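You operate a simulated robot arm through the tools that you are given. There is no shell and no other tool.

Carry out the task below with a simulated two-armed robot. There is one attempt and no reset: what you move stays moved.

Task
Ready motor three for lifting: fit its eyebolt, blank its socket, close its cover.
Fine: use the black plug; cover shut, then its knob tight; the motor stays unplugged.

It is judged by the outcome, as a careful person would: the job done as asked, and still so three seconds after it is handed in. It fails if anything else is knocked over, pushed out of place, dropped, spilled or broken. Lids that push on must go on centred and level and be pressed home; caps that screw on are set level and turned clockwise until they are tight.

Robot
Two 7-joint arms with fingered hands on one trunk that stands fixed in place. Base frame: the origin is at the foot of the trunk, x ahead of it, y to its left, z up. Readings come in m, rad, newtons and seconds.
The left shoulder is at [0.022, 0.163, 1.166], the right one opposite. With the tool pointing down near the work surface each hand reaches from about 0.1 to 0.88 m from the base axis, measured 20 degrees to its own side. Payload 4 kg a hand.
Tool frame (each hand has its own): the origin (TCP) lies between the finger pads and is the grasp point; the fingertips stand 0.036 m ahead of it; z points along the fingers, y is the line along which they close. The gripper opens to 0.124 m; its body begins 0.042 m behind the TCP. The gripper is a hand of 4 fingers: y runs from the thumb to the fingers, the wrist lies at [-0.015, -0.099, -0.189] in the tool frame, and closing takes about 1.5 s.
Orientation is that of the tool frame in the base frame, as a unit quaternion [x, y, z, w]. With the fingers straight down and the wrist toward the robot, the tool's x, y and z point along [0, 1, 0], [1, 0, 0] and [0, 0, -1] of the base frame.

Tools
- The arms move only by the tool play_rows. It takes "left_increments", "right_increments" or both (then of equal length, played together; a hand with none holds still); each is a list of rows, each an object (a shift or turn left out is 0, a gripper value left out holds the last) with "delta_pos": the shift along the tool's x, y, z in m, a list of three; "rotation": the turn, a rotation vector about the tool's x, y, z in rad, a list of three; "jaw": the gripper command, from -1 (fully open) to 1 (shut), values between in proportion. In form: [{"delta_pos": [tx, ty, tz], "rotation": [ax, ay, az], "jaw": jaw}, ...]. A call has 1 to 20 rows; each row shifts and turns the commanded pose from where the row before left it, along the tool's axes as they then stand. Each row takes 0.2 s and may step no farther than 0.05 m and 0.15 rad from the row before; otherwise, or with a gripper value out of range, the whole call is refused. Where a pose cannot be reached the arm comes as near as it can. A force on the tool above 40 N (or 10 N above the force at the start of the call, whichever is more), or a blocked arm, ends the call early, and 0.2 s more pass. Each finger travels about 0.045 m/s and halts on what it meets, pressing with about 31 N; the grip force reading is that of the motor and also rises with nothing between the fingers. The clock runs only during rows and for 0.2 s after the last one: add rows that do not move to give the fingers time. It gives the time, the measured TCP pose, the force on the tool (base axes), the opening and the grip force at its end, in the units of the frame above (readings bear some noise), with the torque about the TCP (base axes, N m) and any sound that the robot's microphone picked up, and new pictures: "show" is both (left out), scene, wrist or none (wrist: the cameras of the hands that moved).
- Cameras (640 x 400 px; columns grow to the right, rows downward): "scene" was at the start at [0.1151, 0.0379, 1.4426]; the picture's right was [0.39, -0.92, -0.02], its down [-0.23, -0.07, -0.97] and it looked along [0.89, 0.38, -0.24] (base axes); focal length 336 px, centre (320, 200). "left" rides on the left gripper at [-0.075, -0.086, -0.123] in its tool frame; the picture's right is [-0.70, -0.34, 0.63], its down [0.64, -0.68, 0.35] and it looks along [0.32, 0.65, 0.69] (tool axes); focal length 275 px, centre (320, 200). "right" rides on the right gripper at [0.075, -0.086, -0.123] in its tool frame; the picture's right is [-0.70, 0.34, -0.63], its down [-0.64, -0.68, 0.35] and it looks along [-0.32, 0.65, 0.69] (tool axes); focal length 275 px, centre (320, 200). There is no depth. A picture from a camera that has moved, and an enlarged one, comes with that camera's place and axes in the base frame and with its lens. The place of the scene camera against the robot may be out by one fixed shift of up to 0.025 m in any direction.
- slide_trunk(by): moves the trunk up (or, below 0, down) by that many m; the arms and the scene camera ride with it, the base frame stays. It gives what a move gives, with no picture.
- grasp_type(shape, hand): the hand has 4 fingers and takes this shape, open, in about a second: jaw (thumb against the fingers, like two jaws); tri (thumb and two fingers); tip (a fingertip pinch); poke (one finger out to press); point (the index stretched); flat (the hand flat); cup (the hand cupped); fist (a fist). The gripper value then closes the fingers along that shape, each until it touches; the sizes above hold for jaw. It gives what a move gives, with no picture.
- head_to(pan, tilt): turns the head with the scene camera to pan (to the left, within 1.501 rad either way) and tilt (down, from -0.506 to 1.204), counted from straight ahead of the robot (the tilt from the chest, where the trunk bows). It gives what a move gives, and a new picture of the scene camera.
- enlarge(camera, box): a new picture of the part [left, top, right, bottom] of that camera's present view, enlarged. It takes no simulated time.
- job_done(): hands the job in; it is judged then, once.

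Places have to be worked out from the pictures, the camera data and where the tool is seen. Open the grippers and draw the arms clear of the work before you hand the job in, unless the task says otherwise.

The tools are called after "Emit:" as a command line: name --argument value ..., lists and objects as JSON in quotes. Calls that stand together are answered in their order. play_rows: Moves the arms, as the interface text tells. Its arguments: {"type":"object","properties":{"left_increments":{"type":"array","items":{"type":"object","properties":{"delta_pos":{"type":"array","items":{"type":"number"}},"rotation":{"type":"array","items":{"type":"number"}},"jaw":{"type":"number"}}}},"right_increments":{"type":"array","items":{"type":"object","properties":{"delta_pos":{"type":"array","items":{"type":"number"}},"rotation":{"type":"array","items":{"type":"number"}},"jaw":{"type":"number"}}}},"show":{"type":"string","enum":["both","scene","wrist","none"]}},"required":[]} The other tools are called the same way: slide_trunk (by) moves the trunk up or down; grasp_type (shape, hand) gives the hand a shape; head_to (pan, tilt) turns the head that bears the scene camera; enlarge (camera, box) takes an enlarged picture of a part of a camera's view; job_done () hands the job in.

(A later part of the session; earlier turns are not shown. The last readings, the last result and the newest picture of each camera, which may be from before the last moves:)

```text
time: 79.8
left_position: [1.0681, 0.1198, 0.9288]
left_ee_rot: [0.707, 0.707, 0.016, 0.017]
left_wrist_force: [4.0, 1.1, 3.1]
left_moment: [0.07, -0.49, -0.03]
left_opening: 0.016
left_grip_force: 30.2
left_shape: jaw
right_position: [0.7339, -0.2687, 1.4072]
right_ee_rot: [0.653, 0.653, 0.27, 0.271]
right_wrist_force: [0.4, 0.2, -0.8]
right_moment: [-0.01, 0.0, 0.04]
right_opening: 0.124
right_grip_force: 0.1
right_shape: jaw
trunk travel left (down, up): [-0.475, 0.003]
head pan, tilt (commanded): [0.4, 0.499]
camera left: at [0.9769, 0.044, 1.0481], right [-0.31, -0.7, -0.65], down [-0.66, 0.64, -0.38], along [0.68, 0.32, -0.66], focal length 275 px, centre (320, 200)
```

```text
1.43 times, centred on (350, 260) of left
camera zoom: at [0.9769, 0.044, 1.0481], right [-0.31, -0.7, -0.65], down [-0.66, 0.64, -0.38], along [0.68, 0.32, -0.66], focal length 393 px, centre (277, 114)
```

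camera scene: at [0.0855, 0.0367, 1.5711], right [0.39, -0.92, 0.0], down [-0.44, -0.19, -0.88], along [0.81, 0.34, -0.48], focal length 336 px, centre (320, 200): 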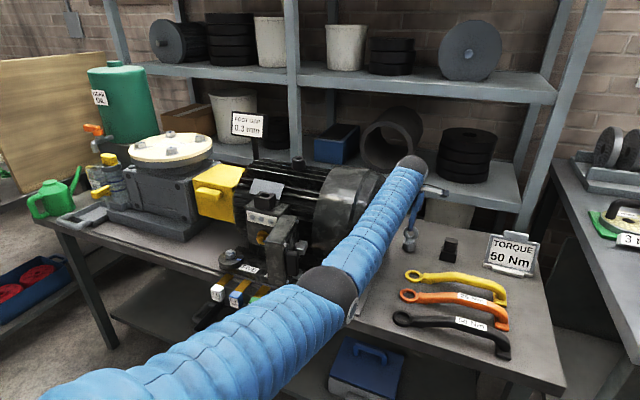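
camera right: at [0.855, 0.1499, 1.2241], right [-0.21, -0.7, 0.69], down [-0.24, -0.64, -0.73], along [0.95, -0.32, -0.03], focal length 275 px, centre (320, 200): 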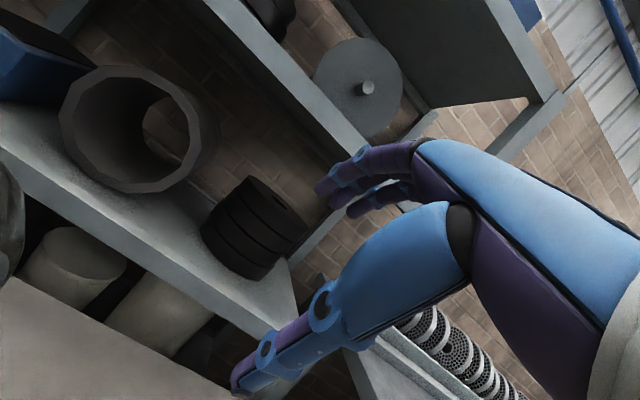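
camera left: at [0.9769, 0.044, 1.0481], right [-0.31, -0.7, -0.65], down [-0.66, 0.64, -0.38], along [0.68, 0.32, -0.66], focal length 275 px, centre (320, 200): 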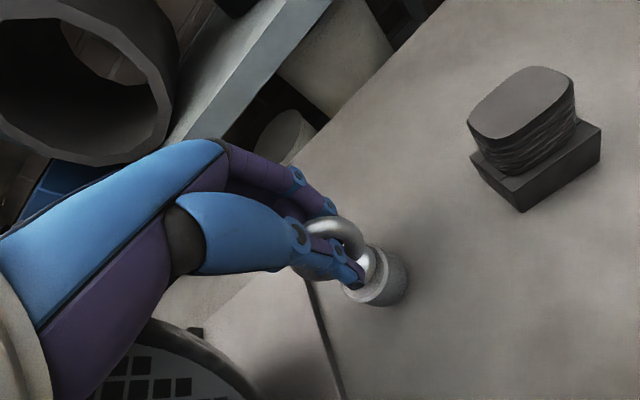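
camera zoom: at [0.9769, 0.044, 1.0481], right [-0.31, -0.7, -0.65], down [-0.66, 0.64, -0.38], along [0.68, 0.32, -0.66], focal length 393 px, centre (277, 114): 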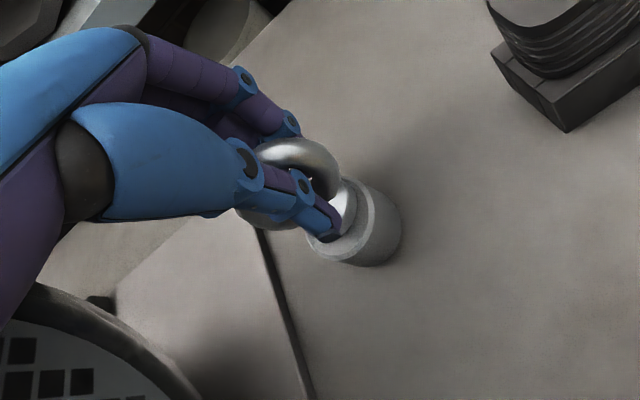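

Gripped: opening 16 mm, 30 N. I lift straight up slowly by 4 cm and look whether only the eyebolt comes out of its holder.

Emit:
play_rows --left_increments '[{"delta_pos": [0, 0.0005, -0.01]}, {"delta_pos": [0, 0.0005, -0.01]}, {"delta_pos": [0, 0.0005, -0.01]}, {"delta_pos": [0, 0.0005, -0.01]}, {}]' --show "wrist"

Emit:
enlarge --camera "left" --box '[230, 120, 470, 400]'

Emit:
enlarge --camera "scene" --box '[370, 180, 470, 270]'

```text
time: 81.0
left_position: [1.0686, 0.116, 0.9654]
left_ee_rot: [0.707, 0.706, 0.016, 0.016]
left_wrist_force: [0.3, -0.3, -1.7]
left_moment: [0.02, -0.01, 0.03]
left_opening: 0.0146
left_grip_force: 31.5
left_shape: jaw
right_position: [0.7356, -0.2683, 1.4081]
right_ee_rot: [0.653, 0.653, 0.27, 0.272]
right_wrist_force: [0.1, -0.3, 0.2]
right_moment: [0.0, -0.01, -0.02]
right_opening: 0.1237
right_grip_force: 0.1
right_shape: jaw
trunk travel left (down, up): [-0.475, 0.003]
head pan, tilt (commanded): [0.4, 0.499]
camera left: at [0.9774, 0.0412, 1.0859], right [-0.31, -0.7, -0.65], down [-0.66, 0.64, -0.38], along [0.68, 0.32, -0.66], focal length 275 px, centre (320, 200)
```

left: 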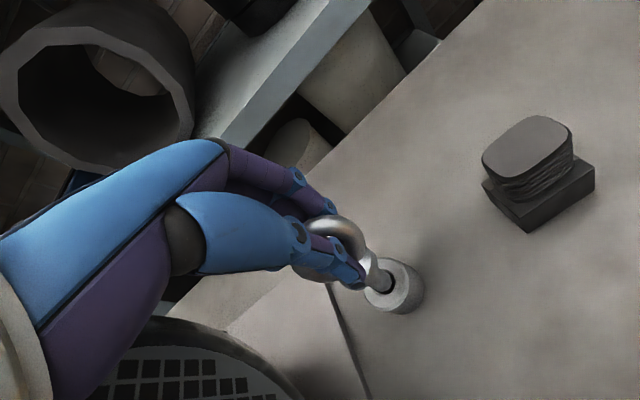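

```text
1.43 times, centred on (350, 260) of left
camera zoom: at [0.9774, 0.0412, 1.0859], right [-0.31, -0.7, -0.65], down [-0.66, 0.64, -0.38], along [0.68, 0.32, -0.66], focal length 393 px, centre (277, 114)
```

zoom: 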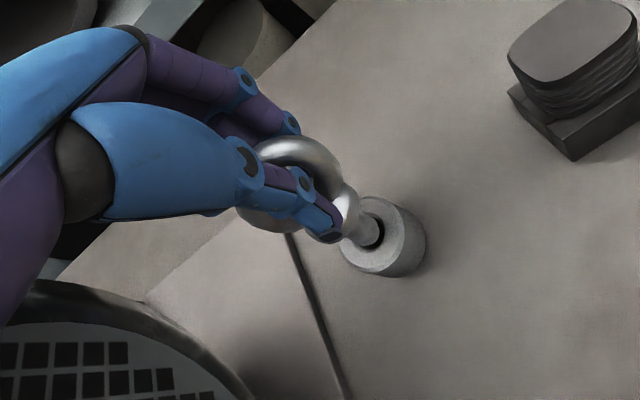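

```text
4.44 times, centred on (420, 225) of scene
camera zoom: at [0.0865, 0.037, 1.571], right [0.39, -0.92, 0.0], down [-0.44, -0.19, -0.88], along [0.81, 0.34, -0.48], focal length 1494 px, centre (-124, 89)
```

zoom: 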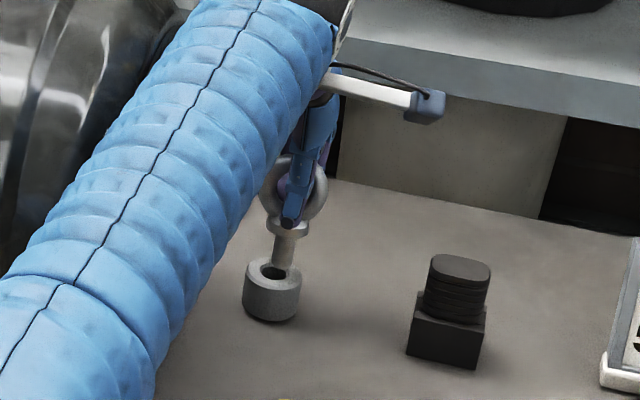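

Only the eyebolt is rising and the holder stays put. I lift on another 8 cm.

Emit:
play_rows --left_increments '[{"delta_pos": [0, 0.0005, -0.015]}, {"delta_pos": [0, 0.001, -0.025]}, {"delta_pos": [0, 0.0015, -0.04]}, {}]' --show "wrist"

Emit:
enlarge --camera "left" --box '[230, 160, 450, 380]'

Emit:
enlarge --camera "scene" --box '[370, 160, 470, 250]'

```text
time: 82.0
left_position: [1.0693, 0.1169, 1.0473]
left_ee_rot: [0.706, 0.707, 0.017, 0.016]
left_wrist_force: [0.7, -0.1, -1.5]
left_moment: [0.0, 0.01, -0.04]
left_opening: 0.0144
left_grip_force: 31.6
left_shape: jaw
right_position: [0.7345, -0.2679, 1.4082]
right_ee_rot: [0.653, 0.653, 0.27, 0.272]
right_wrist_force: [-0.3, 0.3, 0.3]
right_moment: [-0.01, 0.03, 0.03]
right_opening: 0.1238
right_grip_force: 0.0
right_shape: jaw
trunk travel left (down, up): [-0.475, 0.003]
head pan, tilt (commanded): [0.4, 0.499]
camera left: at [0.9785, 0.0416, 1.1671], right [-0.31, -0.7, -0.65], down [-0.66, 0.64, -0.38], along [0.68, 0.32, -0.66], focal length 275 px, centre (320, 200)
```

left: 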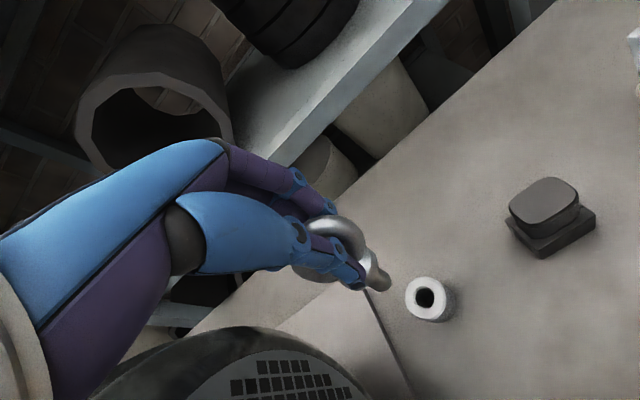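

```text
1.82 times, centred on (340, 270) of left
camera zoom: at [0.9785, 0.0416, 1.1671], right [-0.31, -0.7, -0.65], down [-0.66, 0.64, -0.38], along [0.68, 0.32, -0.66], focal length 500 px, centre (284, 73)
```

zoom: 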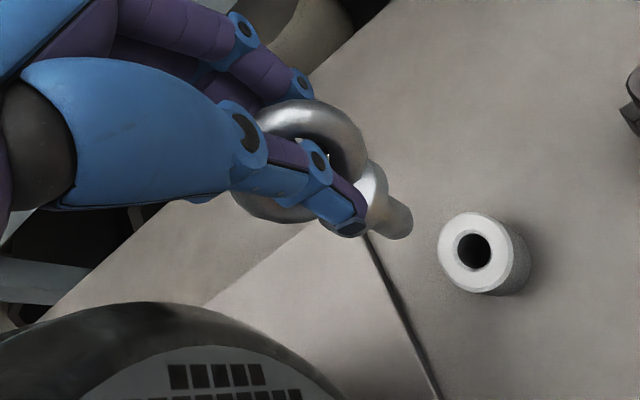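

```text
4.44 times, centred on (420, 205) of scene
camera zoom: at [0.0868, 0.0371, 1.571], right [0.39, -0.92, 0.0], down [-0.44, -0.19, -0.88], along [0.81, 0.34, -0.48], focal length 1494 px, centre (-124, 178)
```

zoom: 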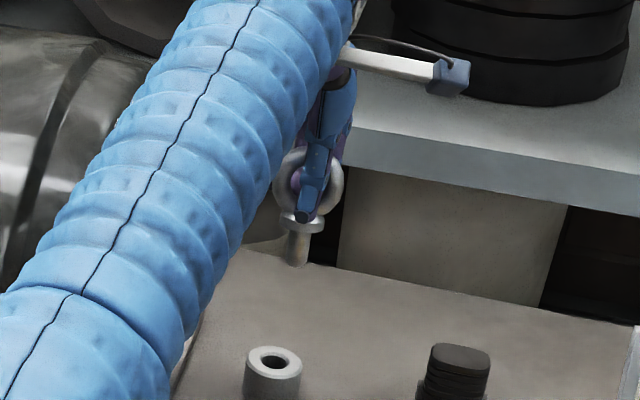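

The eyebolt is held nearly vertical with a ~28 mm shank. I carry it up and over the motor toward the boss at (0.937, 0.470), staying high.

Emit:
play_rows --left_increments '[{"delta_pos": [0.006, -0.007, -0.0366]}, {"delta_pos": [0.008, -0.007, -0.0366]}, {"delta_pos": [0.01, -0.007, -0.0366]}, {"delta_pos": [0.01, -0.007, -0.0366]}, {"delta_pos": [0.01, -0.007, -0.0366]}, {"delta_pos": [0.012, -0.007, -0.0366]}, {"delta_pos": [0.012, -0.007, -0.0366]}, {"delta_pos": [0.012, -0.007, -0.0366]}, {"delta_pos": [0.0386, -0.009, 0]}, {"delta_pos": [0.0386, -0.009, 0]}, {"delta_pos": [0.0386, -0.009, 0]}, {"delta_pos": [0.0386, -0.009, 0]}, {"delta_pos": [0.0386, -0.009, 0]}, {"delta_pos": [0.0386, -0.009, 0]}, {"delta_pos": [0.0386, -0.009, 0]}, {}]' --show "both"

```text
time: 85.4
left_position: [0.9336, 0.4662, 1.3359]
left_ee_rot: [0.707, 0.707, 0.017, 0.017]
left_wrist_force: [0.5, 0.2, -0.6]
left_moment: [0.03, 0.05, -0.02]
left_opening: 0.0147
left_grip_force: 31.3
left_shape: jaw
right_position: [0.7349, -0.2693, 1.4075]
right_ee_rot: [0.653, 0.653, 0.271, 0.271]
right_wrist_force: [0.1, -0.2, 0.0]
right_moment: [0.0, 0.03, -0.01]
right_opening: 0.1238
right_grip_force: 0.2
right_shape: jaw
trunk travel left (down, up): [-0.475, 0.003]
head pan, tilt (commanded): [0.4, 0.499]
camera scene: at [0.0865, 0.0357, 1.5711], right [0.39, -0.92, 0.0], down [-0.44, -0.19, -0.88], along [0.81, 0.34, -0.48], focal length 336 px, centre (320, 200)
camera left: at [0.8434, 0.3915, 1.4556], right [-0.31, -0.7, -0.65], down [-0.66, 0.65, -0.38], along [0.68, 0.32, -0.66], focal length 275 px, centre (320, 200)
```

scene: 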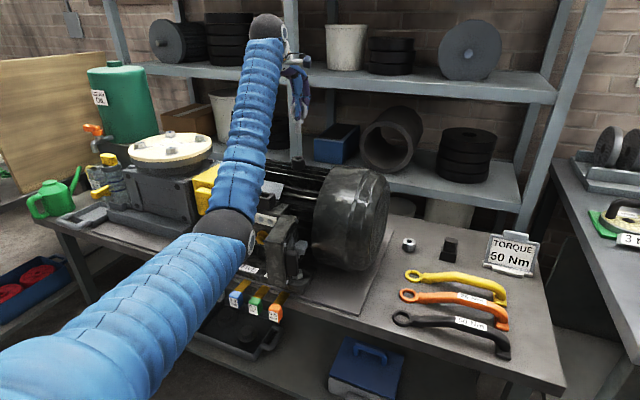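
left: 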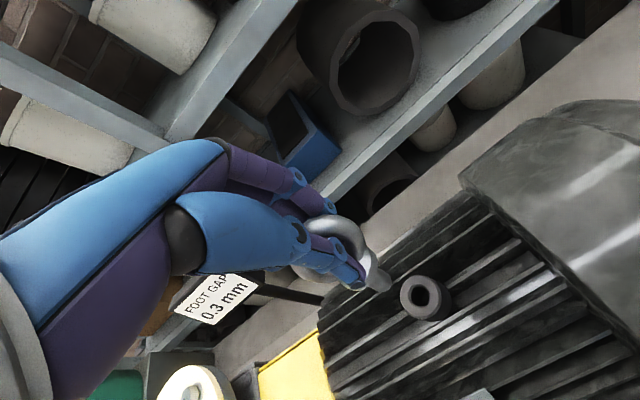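

The eyebolt is above the boss. I'll zoom in on shank tip and boss hole from the left camera and the scene camera to measure the lateral offset.

Emit:
enlarge --camera "left" --box '[300, 210, 460, 340]'

Emit:
enlarge --camera "scene" --box '[250, 40, 350, 180]'

```text
3.08 times, centred on (380, 275) of left
camera zoom: at [0.8434, 0.3915, 1.4556], right [-0.31, -0.7, -0.65], down [-0.66, 0.65, -0.38], along [0.68, 0.32, -0.66], focal length 847 px, centre (135, -31)
```

zoom: 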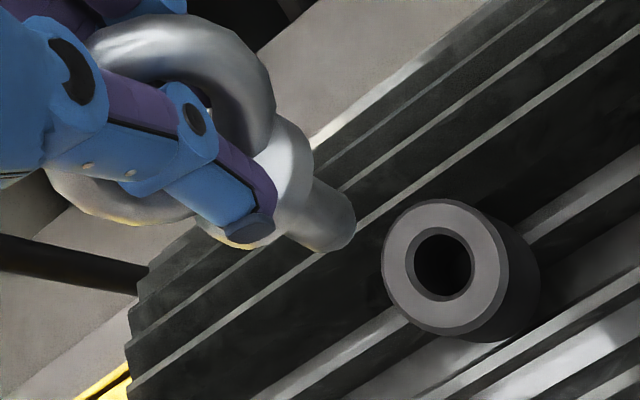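

```text
2.86 times, centred on (300, 110) of scene
camera zoom: at [0.0865, 0.0357, 1.5711], right [0.39, -0.92, 0.0], down [-0.44, -0.19, -0.88], along [0.81, 0.34, -0.48], focal length 961 px, centre (377, 457)
```

zoom: 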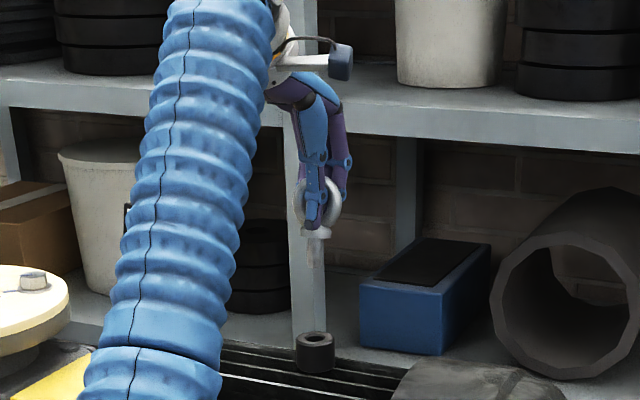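

The tip seems about 8 mm short in x and 5 mm in y relative to the hole. I correct that and lower so the tip is just above the boss, to compare them directly.

Emit:
play_rows --left_increments '[{"delta_pos": [0.0017, 0.0015, 0.0217]}, {"delta_pos": [0.0017, 0.0015, 0.0217]}, {"delta_pos": [0.0017, 0.0015, 0.0217]}, {}]' --show "wrist"

Emit:
enlarge --camera "left" --box '[300, 210, 460, 340]'

Emit:
enlarge --camera "scene" --box '[270, 80, 350, 180]'

```text
time: 86.4
left_position: [0.9411, 0.4724, 1.2692]
left_ee_rot: [0.707, 0.707, 0.016, 0.017]
left_wrist_force: [0.2, 0.1, -1.3]
left_moment: [0.01, 0.01, 0.02]
left_opening: 0.0143
left_grip_force: 31.0
left_shape: jaw
right_position: [0.7358, -0.2689, 1.4084]
right_ee_rot: [0.654, 0.653, 0.269, 0.271]
right_wrist_force: [0.3, -0.5, 0.1]
right_moment: [-0.03, -0.02, 0.0]
right_opening: 0.1239
right_grip_force: 0.1
right_shape: jaw
trunk travel left (down, up): [-0.475, 0.003]
head pan, tilt (commanded): [0.4, 0.499]
camera left: at [0.8507, 0.3972, 1.3887], right [-0.31, -0.7, -0.65], down [-0.66, 0.64, -0.38], along [0.68, 0.32, -0.66], focal length 275 px, centre (320, 200)
```

left: 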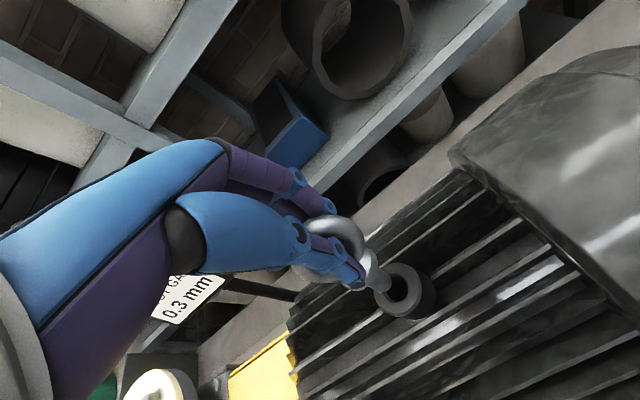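

```text
3.08 times, centred on (380, 275) of left
camera zoom: at [0.8507, 0.3972, 1.3887], right [-0.31, -0.7, -0.65], down [-0.66, 0.64, -0.38], along [0.68, 0.32, -0.66], focal length 847 px, centre (135, -31)
```

zoom: 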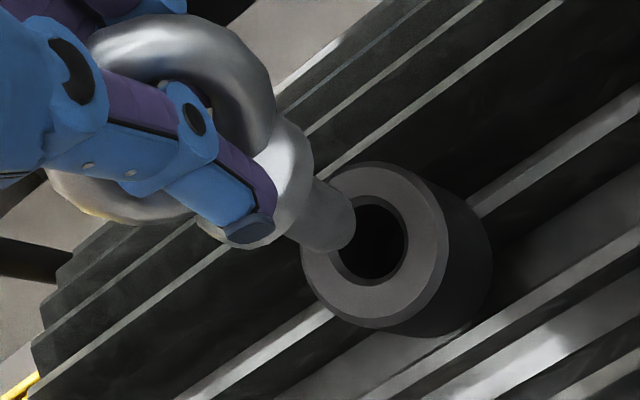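

```text
4.00 times, centred on (310, 130) of scene
camera zoom: at [0.0861, 0.0368, 1.5711], right [0.39, -0.92, 0.0], down [-0.44, -0.19, -0.88], along [0.81, 0.34, -0.48], focal length 1345 px, centre (360, 480)
```

zoom: 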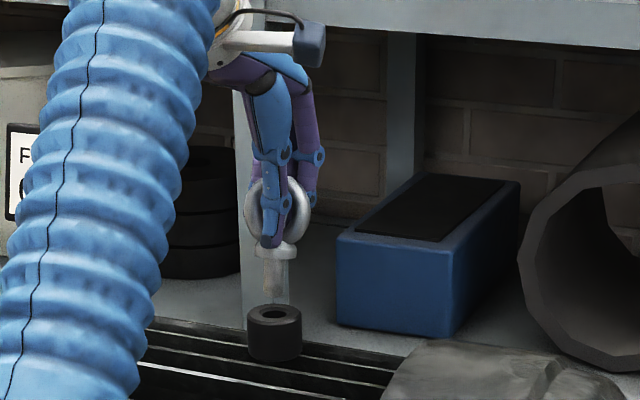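

Tip and hole line up to within ~1–2 mm in both views. I lower slowly, watching the force.

Emit:
play_rows --left_increments '[{"delta_pos": [0, 0, 0.006]}, {"delta_pos": [0, 0, 0.006]}, {"delta_pos": [0, 0, 0.005]}, {}]' --show "wrist"

Emit:
enlarge --camera "left" --box '[300, 210, 460, 340]'

Emit:
enlarge --camera "scene" --box '[280, 100, 340, 180]'

```text
time: 87.4
left_position: [0.9426, 0.4731, 1.2521]
left_ee_rot: [0.707, 0.707, 0.017, 0.018]
left_wrist_force: [-2.8, -0.4, -0.9]
left_moment: [-0.02, 0.17, -0.05]
left_opening: 0.0137
left_grip_force: 30.8
left_shape: jaw
right_position: [0.7356, -0.2676, 1.4086]
right_ee_rot: [0.653, 0.653, 0.27, 0.27]
right_wrist_force: [-0.6, -0.3, 0.1]
right_moment: [-0.02, 0.0, -0.01]
right_opening: 0.124
right_grip_force: 0.0
right_shape: jaw
trunk travel left (down, up): [-0.475, 0.003]
head pan, tilt (commanded): [0.4, 0.499]
camera left: at [0.8515, 0.3975, 1.3722], right [-0.31, -0.7, -0.65], down [-0.66, 0.64, -0.38], along [0.68, 0.32, -0.66], focal length 275 px, centre (320, 200)
```

left: 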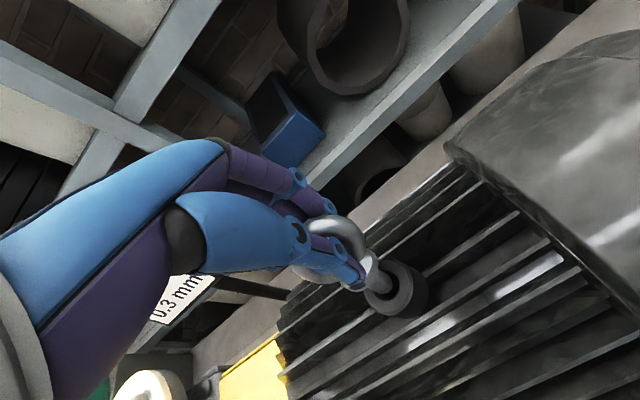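

```text
3.08 times, centred on (380, 275) of left
camera zoom: at [0.8515, 0.3975, 1.3722], right [-0.31, -0.7, -0.65], down [-0.66, 0.64, -0.38], along [0.68, 0.32, -0.66], focal length 847 px, centre (135, -31)
```

zoom: 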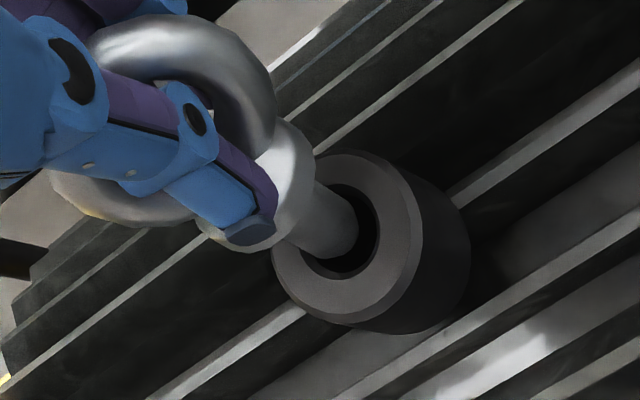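

```text
5.00 times, centred on (310, 140) of scene
camera zoom: at [0.0858, 0.0369, 1.5711], right [0.39, -0.92, 0.0], down [-0.44, -0.19, -0.88], along [0.81, 0.34, -0.48], focal length 1681 px, centre (370, 500)
```

zoom: 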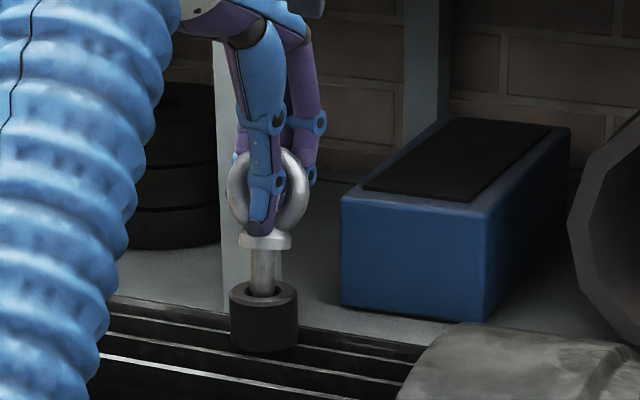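

The tip has entered the hole, touching slightly on the +x side. I nudge by (−1.5, −1) mm and continue down.

Emit:
play_rows --left_increments '[{"delta_pos": [-0.001, -0.0015, 0]}, {"delta_pos": [0, 0, 0.004]}, {"delta_pos": [0, 0, 0.004]}, {}]' --show "none"

Emit:
enlarge --camera "left" --box '[300, 210, 460, 340]'

```text
time: 88.4
left_position: [0.9409, 0.4706, 1.245]
left_ee_rot: [0.706, 0.707, 0.018, 0.018]
left_wrist_force: [-2.2, 0.5, -0.3]
left_moment: [-0.02, 0.24, 0.03]
left_opening: 0.014
left_grip_force: 30.7
left_shape: jaw
right_position: [0.7342, -0.2684, 1.4087]
right_ee_rot: [0.653, 0.653, 0.271, 0.271]
right_wrist_force: [0.3, -0.4, -0.3]
right_moment: [-0.01, 0.03, -0.01]
right_opening: 0.1238
right_grip_force: 0.1
right_shape: jaw
trunk travel left (down, up): [-0.475, 0.003]
head pan, tilt (commanded): [0.4, 0.499]
```

```text
3.08 times, centred on (380, 275) of left
camera zoom: at [0.8502, 0.3962, 1.3652], right [-0.31, -0.7, -0.65], down [-0.66, 0.64, -0.38], along [0.68, 0.32, -0.66], focal length 847 px, centre (135, -31)
```

zoom: 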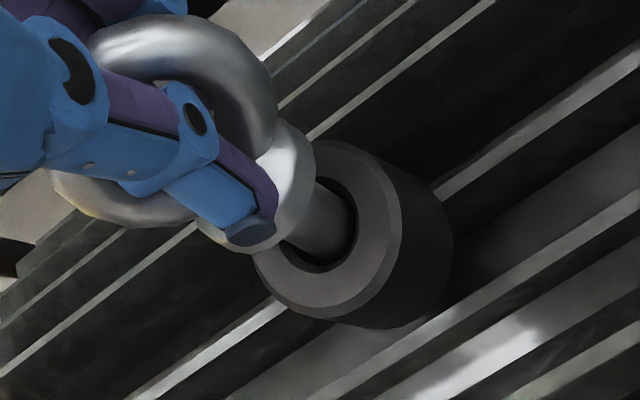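

Going in fine. I take out a little pitch (0.03 rad), since the tip presses toward +x, and continue descending.

Emit:
play_rows --left_increments '[{"rotation": [0.03, 0, 0]}, {"delta_pos": [0, 0, 0.004]}, {"delta_pos": [0, 0, 0.004]}, {"delta_pos": [0, 0, 0.004]}, {}]' --show "none"

Emit:
enlarge --camera "left" --box '[300, 210, 460, 340]'

Emit:
enlarge --camera "scene" --box '[280, 100, 340, 180]'

```text
time: 89.6
left_position: [0.9405, 0.471, 1.234]
left_ee_rot: [0.707, 0.707, 0.007, 0.006]
left_wrist_force: [-5.9, -0.6, 5.7]
left_moment: [-0.11, 0.22, -0.01]
left_opening: 0.0138
left_grip_force: 30.5
left_shape: jaw
right_position: [0.733, -0.269, 1.4094]
right_ee_rot: [0.654, 0.653, 0.27, 0.271]
right_wrist_force: [-0.8, 0.5, -0.6]
right_moment: [0.01, 0.0, 0.0]
right_opening: 0.1238
right_grip_force: 0.0
right_shape: jaw
trunk travel left (down, up): [-0.475, 0.003]
head pan, tilt (commanded): [0.4, 0.499]
```

```text
3.08 times, centred on (380, 275) of left
camera zoom: at [0.8541, 0.3967, 1.3566], right [-0.33, -0.7, -0.64], down [-0.68, 0.64, -0.36], along [0.66, 0.32, -0.68], focal length 847 px, centre (135, -31)
```

zoom: 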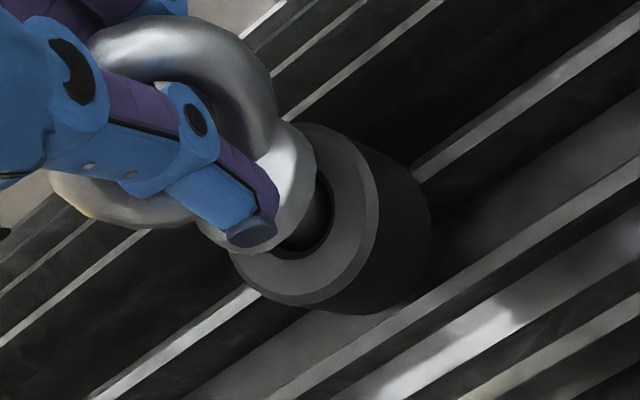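

```text
5.00 times, centred on (310, 140) of scene
camera zoom: at [0.0847, 0.0367, 1.5711], right [0.39, -0.92, 0.0], down [-0.44, -0.19, -0.88], along [0.81, 0.34, -0.48], focal length 1681 px, centre (370, 500)
```

zoom: 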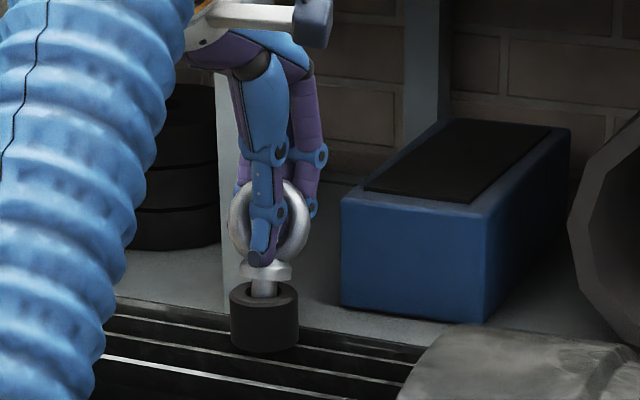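

The shank is in about 17 mm with some resistance (Fx −6, Fz +6 N). I relieve the sideways load by moving −2 mm in x and press down a little more to see whether it drops or needs turning.

Emit:
play_rows --left_increments '[{"delta_pos": [0, -0.002, 0]}, {"delta_pos": [0, 0, 0.003]}, {"delta_pos": [0, 0, 0.003]}, {}]' --show "none"

```text
time: 90.6
left_position: [0.9374, 0.4716, 1.2305]
left_ee_rot: [0.707, 0.707, 0.008, 0.007]
left_wrist_force: [-7.6, 0.7, 18.1]
left_moment: [0.04, -0.41, -0.09]
left_opening: 0.0146
left_grip_force: 31.8
left_shape: jaw
right_position: [0.7311, -0.2688, 1.4087]
right_ee_rot: [0.653, 0.653, 0.271, 0.271]
right_wrist_force: [0.1, -0.2, 0.4]
right_moment: [-0.03, -0.01, -0.02]
right_opening: 0.124
right_grip_force: 0.0
right_shape: jaw
trunk travel left (down, up): [-0.475, 0.003]
head pan, tilt (commanded): [0.4, 0.499]
```

Fz rose to 18 N: it appears to be resting on a thread start (or jam). Let me look closely.

Emit:
enlarge --camera "left" --box '[300, 210, 460, 340]'

Emit:
enlarge --camera "scene" --box '[280, 100, 340, 180]'

```text
3.08 times, centred on (380, 275) of left
camera zoom: at [0.8496, 0.3963, 1.3529], right [-0.32, -0.7, -0.64], down [-0.67, 0.64, -0.36], along [0.66, 0.32, -0.68], focal length 847 px, centre (135, -31)
```

zoom: 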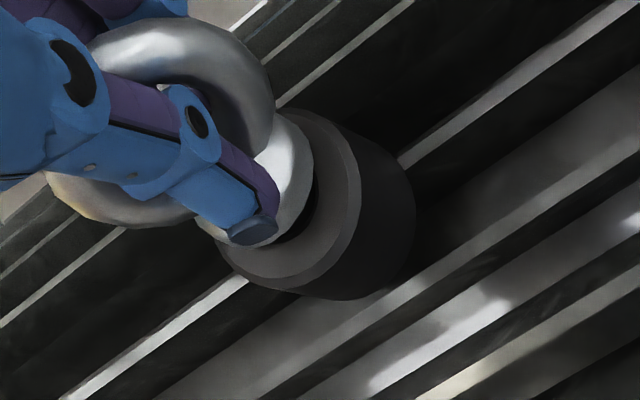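

```text
5.00 times, centred on (310, 140) of scene
camera zoom: at [0.083, 0.0362, 1.5713], right [0.39, -0.92, 0.0], down [-0.44, -0.19, -0.88], along [0.81, 0.34, -0.48], focal length 1681 px, centre (370, 500)
```

zoom: 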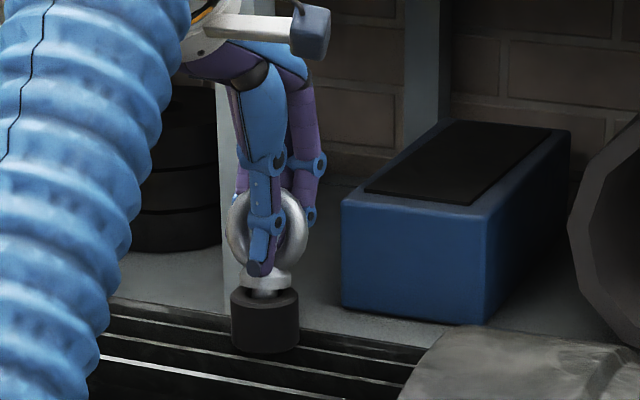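

The collar is ~5 mm above the boss with the shank deep in the hole, so it's safe to let go and see how it settles. I open the hand moderately.

Emit:
play_rows --left_increments '[{"jaw": 0.6}, {"jaw": 0.3}, {"jaw": 0.0}, {}, {}, {}]' --show "wrist"

Emit:
enlarge --camera "left" --box '[280, 190, 460, 340]'

Emit:
enlarge --camera "scene" --box '[280, 100, 340, 180]'

```text
time: 92.0
left_position: [0.9396, 0.4712, 1.2273]
left_ee_rot: [0.707, 0.707, 0.006, 0.007]
left_wrist_force: [-0.4, 0.7, -0.5]
left_moment: [-0.01, -0.02, -0.01]
left_opening: 0.0616
left_grip_force: 0.0
left_shape: jaw
right_position: [0.7335, -0.2685, 1.4068]
right_ee_rot: [0.653, 0.653, 0.27, 0.271]
right_wrist_force: [-0.5, 0.2, 0.5]
right_moment: [0.01, 0.02, -0.03]
right_opening: 0.1238
right_grip_force: 0.1
right_shape: jaw
trunk travel left (down, up): [-0.475, 0.003]
head pan, tilt (commanded): [0.4, 0.499]
camera left: at [0.8521, 0.3964, 1.3501], right [-0.33, -0.7, -0.64], down [-0.68, 0.64, -0.36], along [0.66, 0.32, -0.68], focal length 275 px, centre (320, 200)
```

left: 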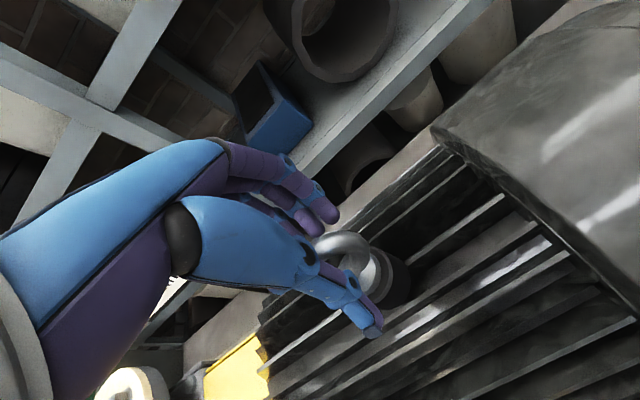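

```text
2.67 times, centred on (370, 265) of left
camera zoom: at [0.8521, 0.3964, 1.3501], right [-0.33, -0.7, -0.64], down [-0.68, 0.64, -0.36], along [0.66, 0.32, -0.68], focal length 734 px, centre (187, 27)
```

zoom: 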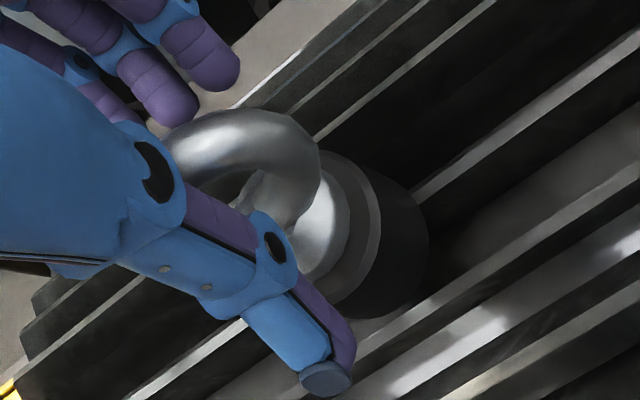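

```text
5.00 times, centred on (310, 140) of scene
camera zoom: at [0.0855, 0.0368, 1.5711], right [0.39, -0.92, 0.0], down [-0.44, -0.19, -0.88], along [0.81, 0.34, -0.48], focal length 1681 px, centre (370, 500)
```

zoom: 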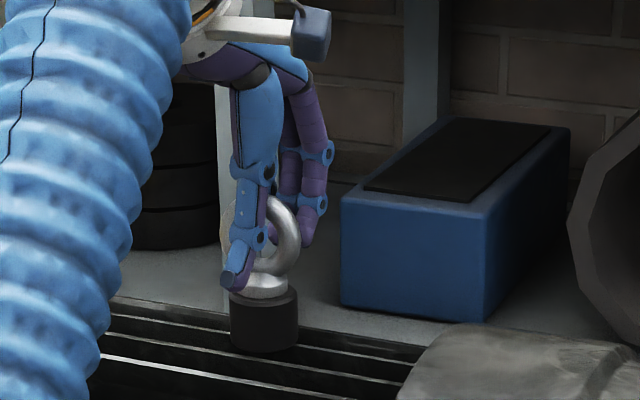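

The eyebolt dropped fully home: its collar rests on the boss and it stands upright. To make sure it is tight, I'll centre on it, grip the ring and turn it clockwise while watching the torque.

Emit:
play_rows --left_increments '[{"delta_pos": [-0.0015, -0.002, 0]}, {"jaw": 0.5}, {"jaw": 1}, {"jaw": 1}, {"jaw": 1}, {"jaw": 1}, {"jaw": 1}, {"jaw": 1}]' --show "none"

Emit:
play_rows --left_increments '[{"rotation": [0, 0, 0.08]}, {"rotation": [0, 0, 0.08]}, {"rotation": [0, 0, 0.08]}, {}]' --show "wrist"

```text
time: 93.8
left_position: [0.9389, 0.4703, 1.2271]
left_ee_rot: [0.707, 0.707, 0.007, 0.007]
left_wrist_force: [-0.7, 0.8, 2.6]
left_moment: [-0.01, -0.03, -0.04]
left_opening: 0.0191
left_grip_force: 30.5
left_shape: jaw
right_position: [0.7349, -0.2693, 1.4077]
right_ee_rot: [0.653, 0.653, 0.271, 0.271]
right_wrist_force: [-0.2, -0.3, 0.1]
right_moment: [0.03, 0.01, -0.01]
right_opening: 0.1241
right_grip_force: 0.1
right_shape: jaw
trunk travel left (down, up): [-0.475, 0.003]
head pan, tilt (commanded): [0.4, 0.499]
```

```text
time: 94.8
left_position: [0.937, 0.4697, 1.2272]
left_ee_rot: [0.787, 0.617, 0.008, 0.005]
left_wrist_force: [-1.0, 1.6, 2.4]
left_moment: [0.1, -0.04, 0.04]
left_opening: 0.019
left_grip_force: 30.8
left_shape: jaw
right_position: [0.7332, -0.2678, 1.4079]
right_ee_rot: [0.653, 0.654, 0.27, 0.271]
right_wrist_force: [0.0, 0.0, 0.4]
right_moment: [0.01, -0.01, 0.05]
right_opening: 0.1237
right_grip_force: 0.1
right_shape: jaw
trunk travel left (down, up): [-0.475, 0.003]
head pan, tilt (commanded): [0.4, 0.499]
camera left: at [0.8351, 0.4174, 1.3494], right [-0.48, -0.6, -0.64], down [-0.5, 0.79, -0.36], along [0.72, 0.15, -0.68], focal length 275 px, centre (320, 200)
```

left: 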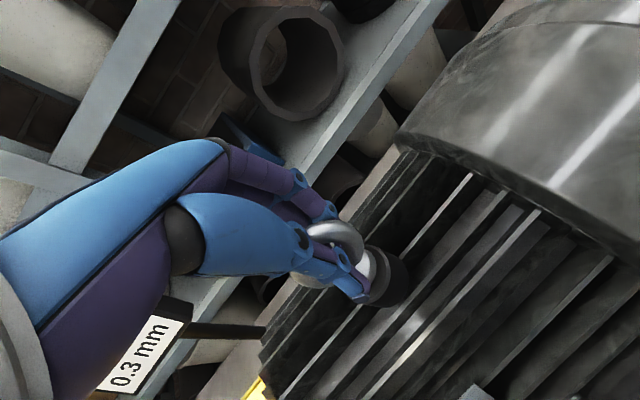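

It turns with almost no torque. I continue clockwise, watching for tightening.

Emit:
play_rows --left_increments '[{"rotation": [0, 0, 0.1]}, {"rotation": [0, 0, 0.1]}, {"rotation": [0, 0, 0.1]}, {"rotation": [0, 0, 0.1]}, {"rotation": [0, 0, 0.1]}, {}]' --show "wrist"

Emit:
enlarge --camera "left" --box '[280, 190, 460, 340]'

```text
time: 96.2
left_position: [0.9372, 0.4684, 1.2273]
left_ee_rot: [0.915, 0.403, 0.008, 0.005]
left_wrist_force: [-3.1, -0.1, 4.2]
left_moment: [-0.08, 0.16, 0.05]
left_opening: 0.019
left_grip_force: 31.2
left_shape: jaw
right_position: [0.7336, -0.2677, 1.4088]
right_ee_rot: [0.654, 0.653, 0.271, 0.271]
right_wrist_force: [-0.5, 0.8, 0.2]
right_moment: [0.0, 0.01, 0.02]
right_opening: 0.1238
right_grip_force: 0.1
right_shape: jaw
trunk travel left (down, up): [-0.475, 0.003]
head pan, tilt (commanded): [0.4, 0.499]
camera left: at [0.8228, 0.4717, 1.3493], right [-0.71, -0.29, -0.65], down [-0.06, 0.94, -0.35], along [0.7, -0.21, -0.68], focal length 275 px, centre (320, 200)
```

left: 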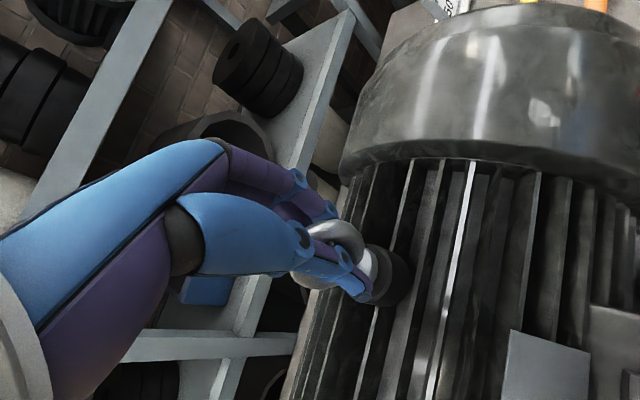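

```text
2.67 times, centred on (370, 265) of left
camera zoom: at [0.8228, 0.4717, 1.3493], right [-0.71, -0.29, -0.65], down [-0.06, 0.94, -0.35], along [0.7, -0.21, -0.68], focal length 734 px, centre (187, 27)
```

zoom: 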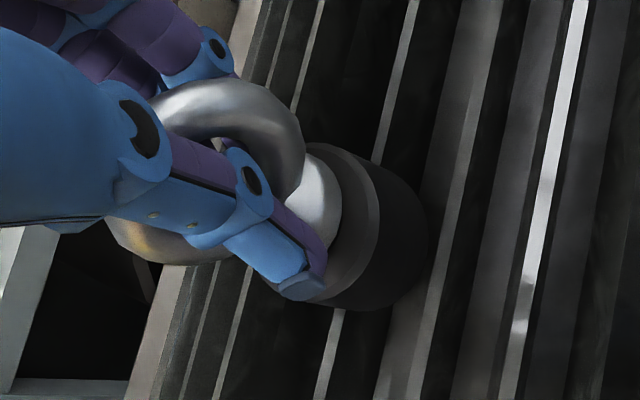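

It turned 0.74 rad freely with the collar flush. As a check of whether a thread holds it, I gently pull up 3 mm and read the force.

Emit:
play_rows --left_increments '[{"delta_pos": [0, 0, -0.002]}, {"delta_pos": [0, 0, -0.002]}, {}]' --show "none"

Emit:
enlarge --camera "left" --box '[280, 190, 460, 340]'

```text
time: 97.0
left_position: [0.9395, 0.4693, 1.2303]
left_ee_rot: [0.915, 0.403, 0.008, 0.004]
left_wrist_force: [-2.6, -0.6, -1.4]
left_moment: [-0.09, 0.13, 0.02]
left_opening: 0.0185
left_grip_force: 30.7
left_shape: jaw
right_position: [0.7354, -0.268, 1.4077]
right_ee_rot: [0.653, 0.653, 0.271, 0.272]
right_wrist_force: [0.4, -0.8, 0.1]
right_moment: [0.0, 0.03, 0.0]
right_opening: 0.1239
right_grip_force: 0.1
right_shape: jaw
trunk travel left (down, up): [-0.475, 0.003]
head pan, tilt (commanded): [0.4, 0.499]
```

```text
2.67 times, centred on (370, 265) of left
camera zoom: at [0.8233, 0.4715, 1.3528], right [-0.71, -0.29, -0.65], down [-0.06, 0.94, -0.35], along [0.7, -0.21, -0.68], focal length 734 px, centre (187, 27)
```

zoom: 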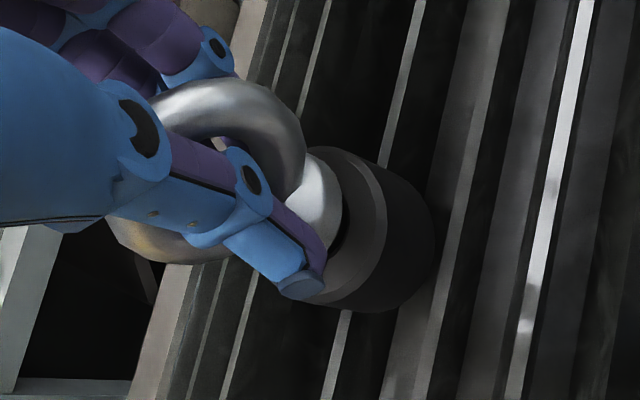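

It lifts freely, so it's a plain drop-in fit that far. To be thorough I'll seat it again, release, and do one more larger clockwise turn with slight downward pressure to see whether any thread bites.

Emit:
play_rows --left_increments '[{"delta_pos": [0, 0, 0.002]}, {"delta_pos": [0, 0, 0.002]}, {"delta_pos": [0, 0, 0.001]}, {"jaw": 0.3}, {"jaw": -0.4}, {}, {}, {}, {"rotation": [0, 0, -0.14]}, {"rotation": [0, 0, -0.14]}, {"rotation": [0, 0, -0.14]}, {"rotation": [0, 0, -0.14]}, {"rotation": [0, 0, -0.14]}, {"rotation": [0, 0, -0.14]}, {"rotation": [0, 0, -0.14]}, {"rotation": [0, 0, -0.14]}, {"rotation": [0, 0, -0.14]}, {"rotation": [0, 0, -0.14]}, {"rotation": [0, 0, -0.14]}, {}]' --show "both"

Emit:
enlarge --camera "left" --box '[280, 190, 460, 340]'

```text
time: 101.2
left_position: [0.9382, 0.4695, 1.2262]
left_ee_rot: [0.375, 0.927, 0.003, 0.009]
left_wrist_force: [-0.2, -0.2, 0.4]
left_moment: [-0.01, -0.04, -0.02]
left_opening: 0.0865
left_grip_force: 0.1
left_shape: jaw
right_position: [0.735, -0.2682, 1.408]
right_ee_rot: [0.653, 0.653, 0.271, 0.271]
right_wrist_force: [0.1, 0.3, 0.2]
right_moment: [0.02, -0.03, 0.01]
right_opening: 0.1237
right_grip_force: 0.0
right_shape: jaw
trunk travel left (down, up): [-0.475, 0.003]
head pan, tilt (commanded): [0.4, 0.499]
camera scene: at [0.0858, 0.0375, 1.5711], right [0.39, -0.92, 0.0], down [-0.44, -0.19, -0.88], along [0.81, 0.34, -0.48], focal length 336 px, centre (320, 200)
camera left: at [0.9302, 0.3561, 1.3504], right [0.28, -0.73, -0.63], down [-0.93, -0.04, -0.36], along [0.24, 0.69, -0.69], focal length 275 px, centre (320, 200)
```

scene: 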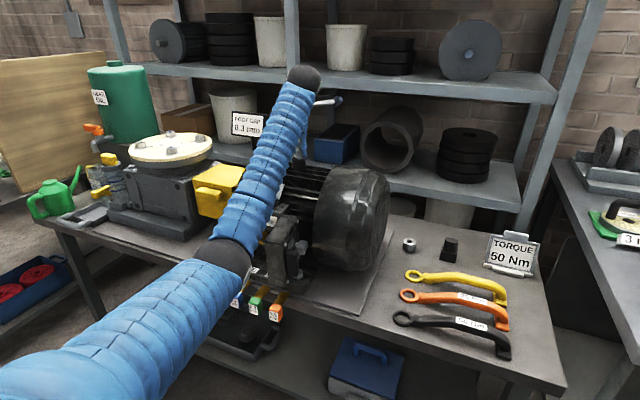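
left: 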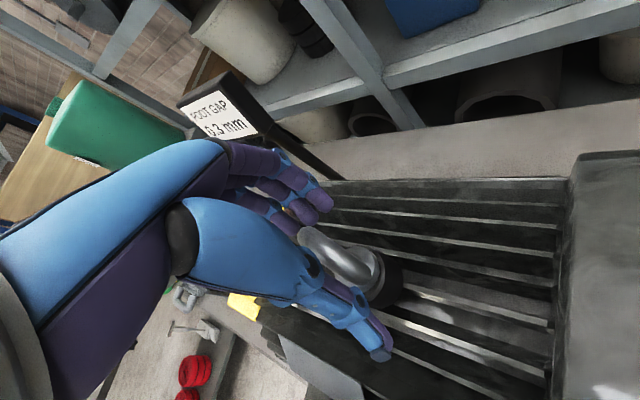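

```text
2.67 times, centred on (370, 265) of left
camera zoom: at [0.9302, 0.3561, 1.3504], right [0.28, -0.73, -0.63], down [-0.93, -0.04, -0.36], along [0.24, 0.69, -0.69], focal length 734 px, centre (187, 27)
```

zoom: 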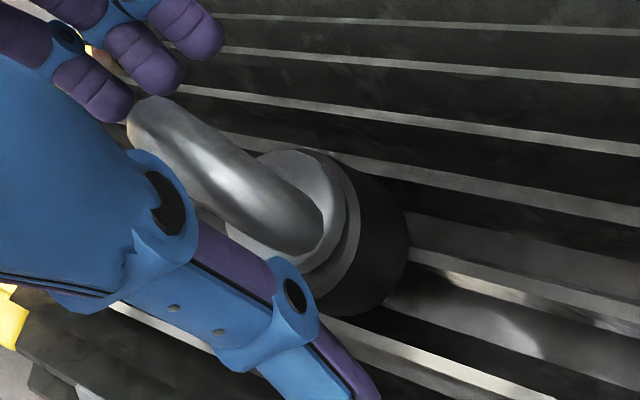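

The eyebolt is seated and upright; the hand is now turned back. I close on the ring's diameter and turn clockwise by ~1.4 rad, watching torque.

Emit:
play_rows --left_increments '[{"jaw": 0.3}, {"jaw": 1}, {"jaw": 1}, {"jaw": 1}, {"jaw": 1}, {}, {"rotation": [0, 0, 0.12]}, {"rotation": [0, 0, 0.12]}, {"rotation": [0, 0, 0.12]}, {"rotation": [0, 0, 0.12]}, {"rotation": [0, 0, 0.12]}, {"rotation": [0, 0, 0.12]}, {}]' --show "none"

Emit:
play_rows --left_increments '[{"rotation": [0, 0, 0.12]}, {"rotation": [0, 0, 0.12]}, {"rotation": [0, 0, 0.12]}, {"rotation": [0, 0, 0.12]}, {"rotation": [0, 0, 0.12]}, {"rotation": [0, 0, 0.12]}, {}]' --show "none"

Emit:
enlarge --camera "left" --box '[280, 190, 460, 340]'

```text
time: 104.0
left_position: [0.9373, 0.4689, 1.2276]
left_ee_rot: [0.679, 0.734, 0.007, 0.008]
left_wrist_force: [14.3, 17.9, 26.2]
left_moment: [0.39, -0.82, 0.21]
left_opening: 0.0216
left_grip_force: 30.8
left_shape: jaw
right_position: [0.7339, -0.2666, 1.4086]
right_ee_rot: [0.653, 0.653, 0.27, 0.271]
right_wrist_force: [0.3, 0.0, -0.2]
right_moment: [-0.02, -0.03, -0.01]
right_opening: 0.124
right_grip_force: 0.0
right_shape: jaw
trunk travel left (down, up): [-0.475, 0.003]
head pan, tilt (commanded): [0.4, 0.499]
```

```text
time: 105.6
left_position: [0.9371, 0.4675, 1.2272]
left_ee_rot: [0.894, 0.448, 0.008, 0.005]
left_wrist_force: [16.4, 12.4, 30.9]
left_moment: [-0.37, -0.68, 0.25]
left_opening: 0.0215
left_grip_force: 31.3
left_shape: jaw
right_position: [0.7337, -0.2675, 1.4082]
right_ee_rot: [0.653, 0.653, 0.27, 0.271]
right_wrist_force: [-0.3, 0.1, 0.7]
right_moment: [0.02, -0.02, -0.01]
right_opening: 0.1239
right_grip_force: 0.2
right_shape: jaw
trunk travel left (down, up): [-0.475, 0.003]
head pan, tilt (commanded): [0.4, 0.499]
```

```text
2.67 times, centred on (370, 265) of left
camera zoom: at [0.8224, 0.4597, 1.3486], right [-0.67, -0.36, -0.65], down [-0.15, 0.92, -0.35], along [0.72, -0.14, -0.68], focal length 734 px, centre (187, 27)
```

zoom: 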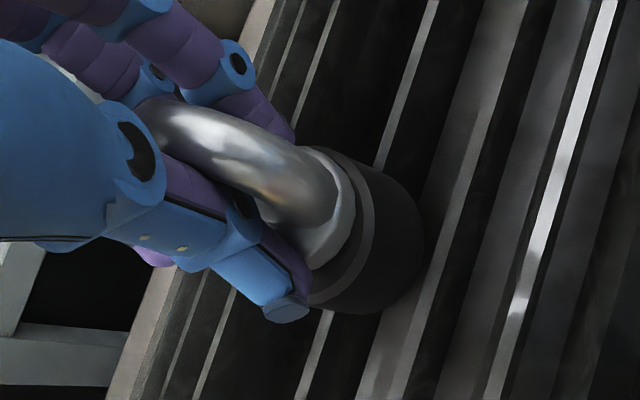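

Torque stays low (0.25 Nm from grip friction) and the collar is flush, so it is fully home with no thread to run. I open and raise the left hand clear.

Emit:
play_rows --left_increments '[{"jaw": 0.5}, {"jaw": 0}, {"jaw": -0.4}, {}, {}, {}, {"delta_pos": [0, 0, -0.03]}, {"delta_pos": [0, 0, -0.04]}, {"delta_pos": [0, 0, -0.04]}, {"rotation": [0, 0, -0.12]}, {"rotation": [0, 0, -0.12]}, {"rotation": [0, 0, -0.12]}, {"rotation": [0, 0, -0.12]}, {"rotation": [0, 0, -0.12]}, {}]' --show "both"

Emit:
enlarge --camera "left" --box '[340, 210, 480, 340]'

Emit:
enlarge --camera "scene" --box '[270, 110, 330, 190]'

```text
time: 108.8
left_position: [0.9361, 0.4686, 1.3362]
left_ee_rot: [0.721, 0.693, 0.006, 0.006]
left_wrist_force: [-0.4, 0.5, 0.4]
left_moment: [0.01, 0.0, 0.02]
left_opening: 0.0867
left_grip_force: 0.0
left_shape: jaw
right_position: [0.7344, -0.2682, 1.408]
right_ee_rot: [0.655, 0.652, 0.269, 0.273]
right_wrist_force: [0.1, 0.5, 0.4]
right_moment: [0.01, -0.03, 0.03]
right_opening: 0.124
right_grip_force: 0.0
right_shape: jaw
trunk travel left (down, up): [-0.475, 0.003]
head pan, tilt (commanded): [0.4, 0.499]
camera scene: at [0.0861, 0.0373, 1.5711], right [0.39, -0.92, 0.0], down [-0.44, -0.19, -0.88], along [0.81, 0.34, -0.48], focal length 336 px, centre (320, 200)
camera left: at [0.8463, 0.3979, 1.4582], right [-0.35, -0.68, -0.64], down [-0.65, 0.67, -0.36], along [0.67, 0.29, -0.68], focal length 275 px, centre (320, 200)
```

scene: 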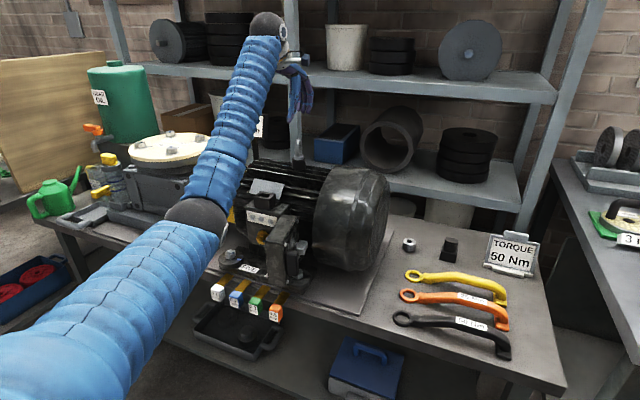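
left: 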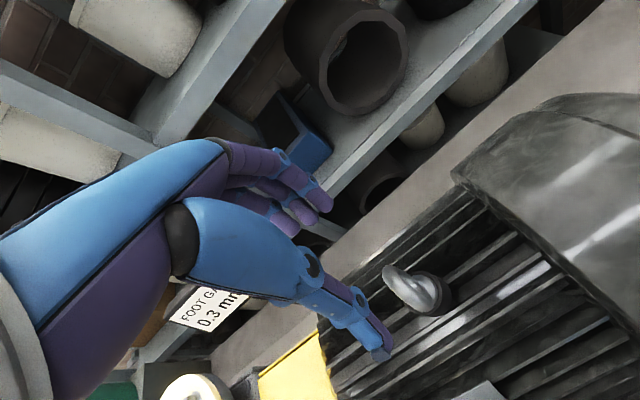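

```text
3.08 times, centred on (410, 275) of left
camera zoom: at [0.8463, 0.3979, 1.4582], right [-0.35, -0.68, -0.64], down [-0.65, 0.67, -0.36], along [0.67, 0.29, -0.68], focal length 847 px, centre (43, -31)
```

zoom: 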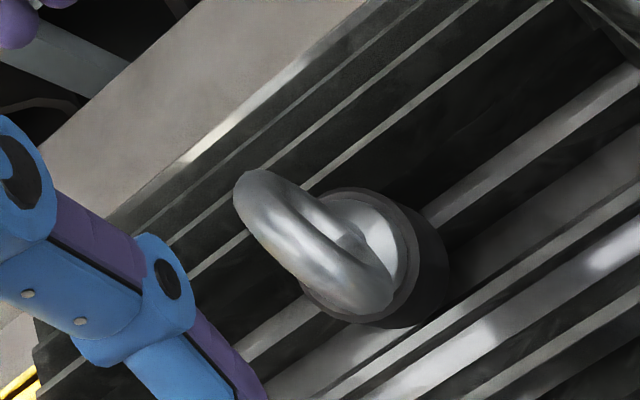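

```text
5.00 times, centred on (300, 150) of scene
camera zoom: at [0.0861, 0.0373, 1.5711], right [0.39, -0.92, 0.0], down [-0.44, -0.19, -0.88], along [0.81, 0.34, -0.48], focal length 1681 px, centre (420, 450)
```

zoom: 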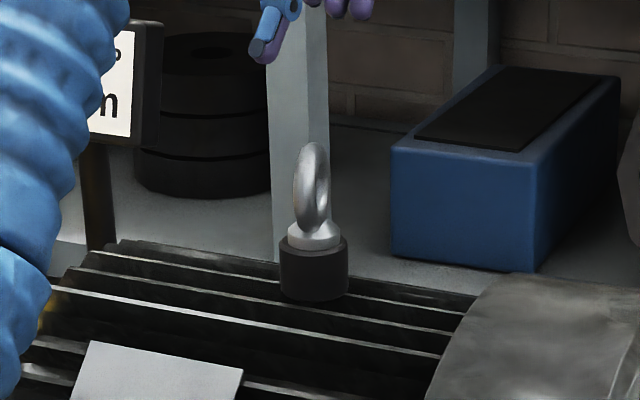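

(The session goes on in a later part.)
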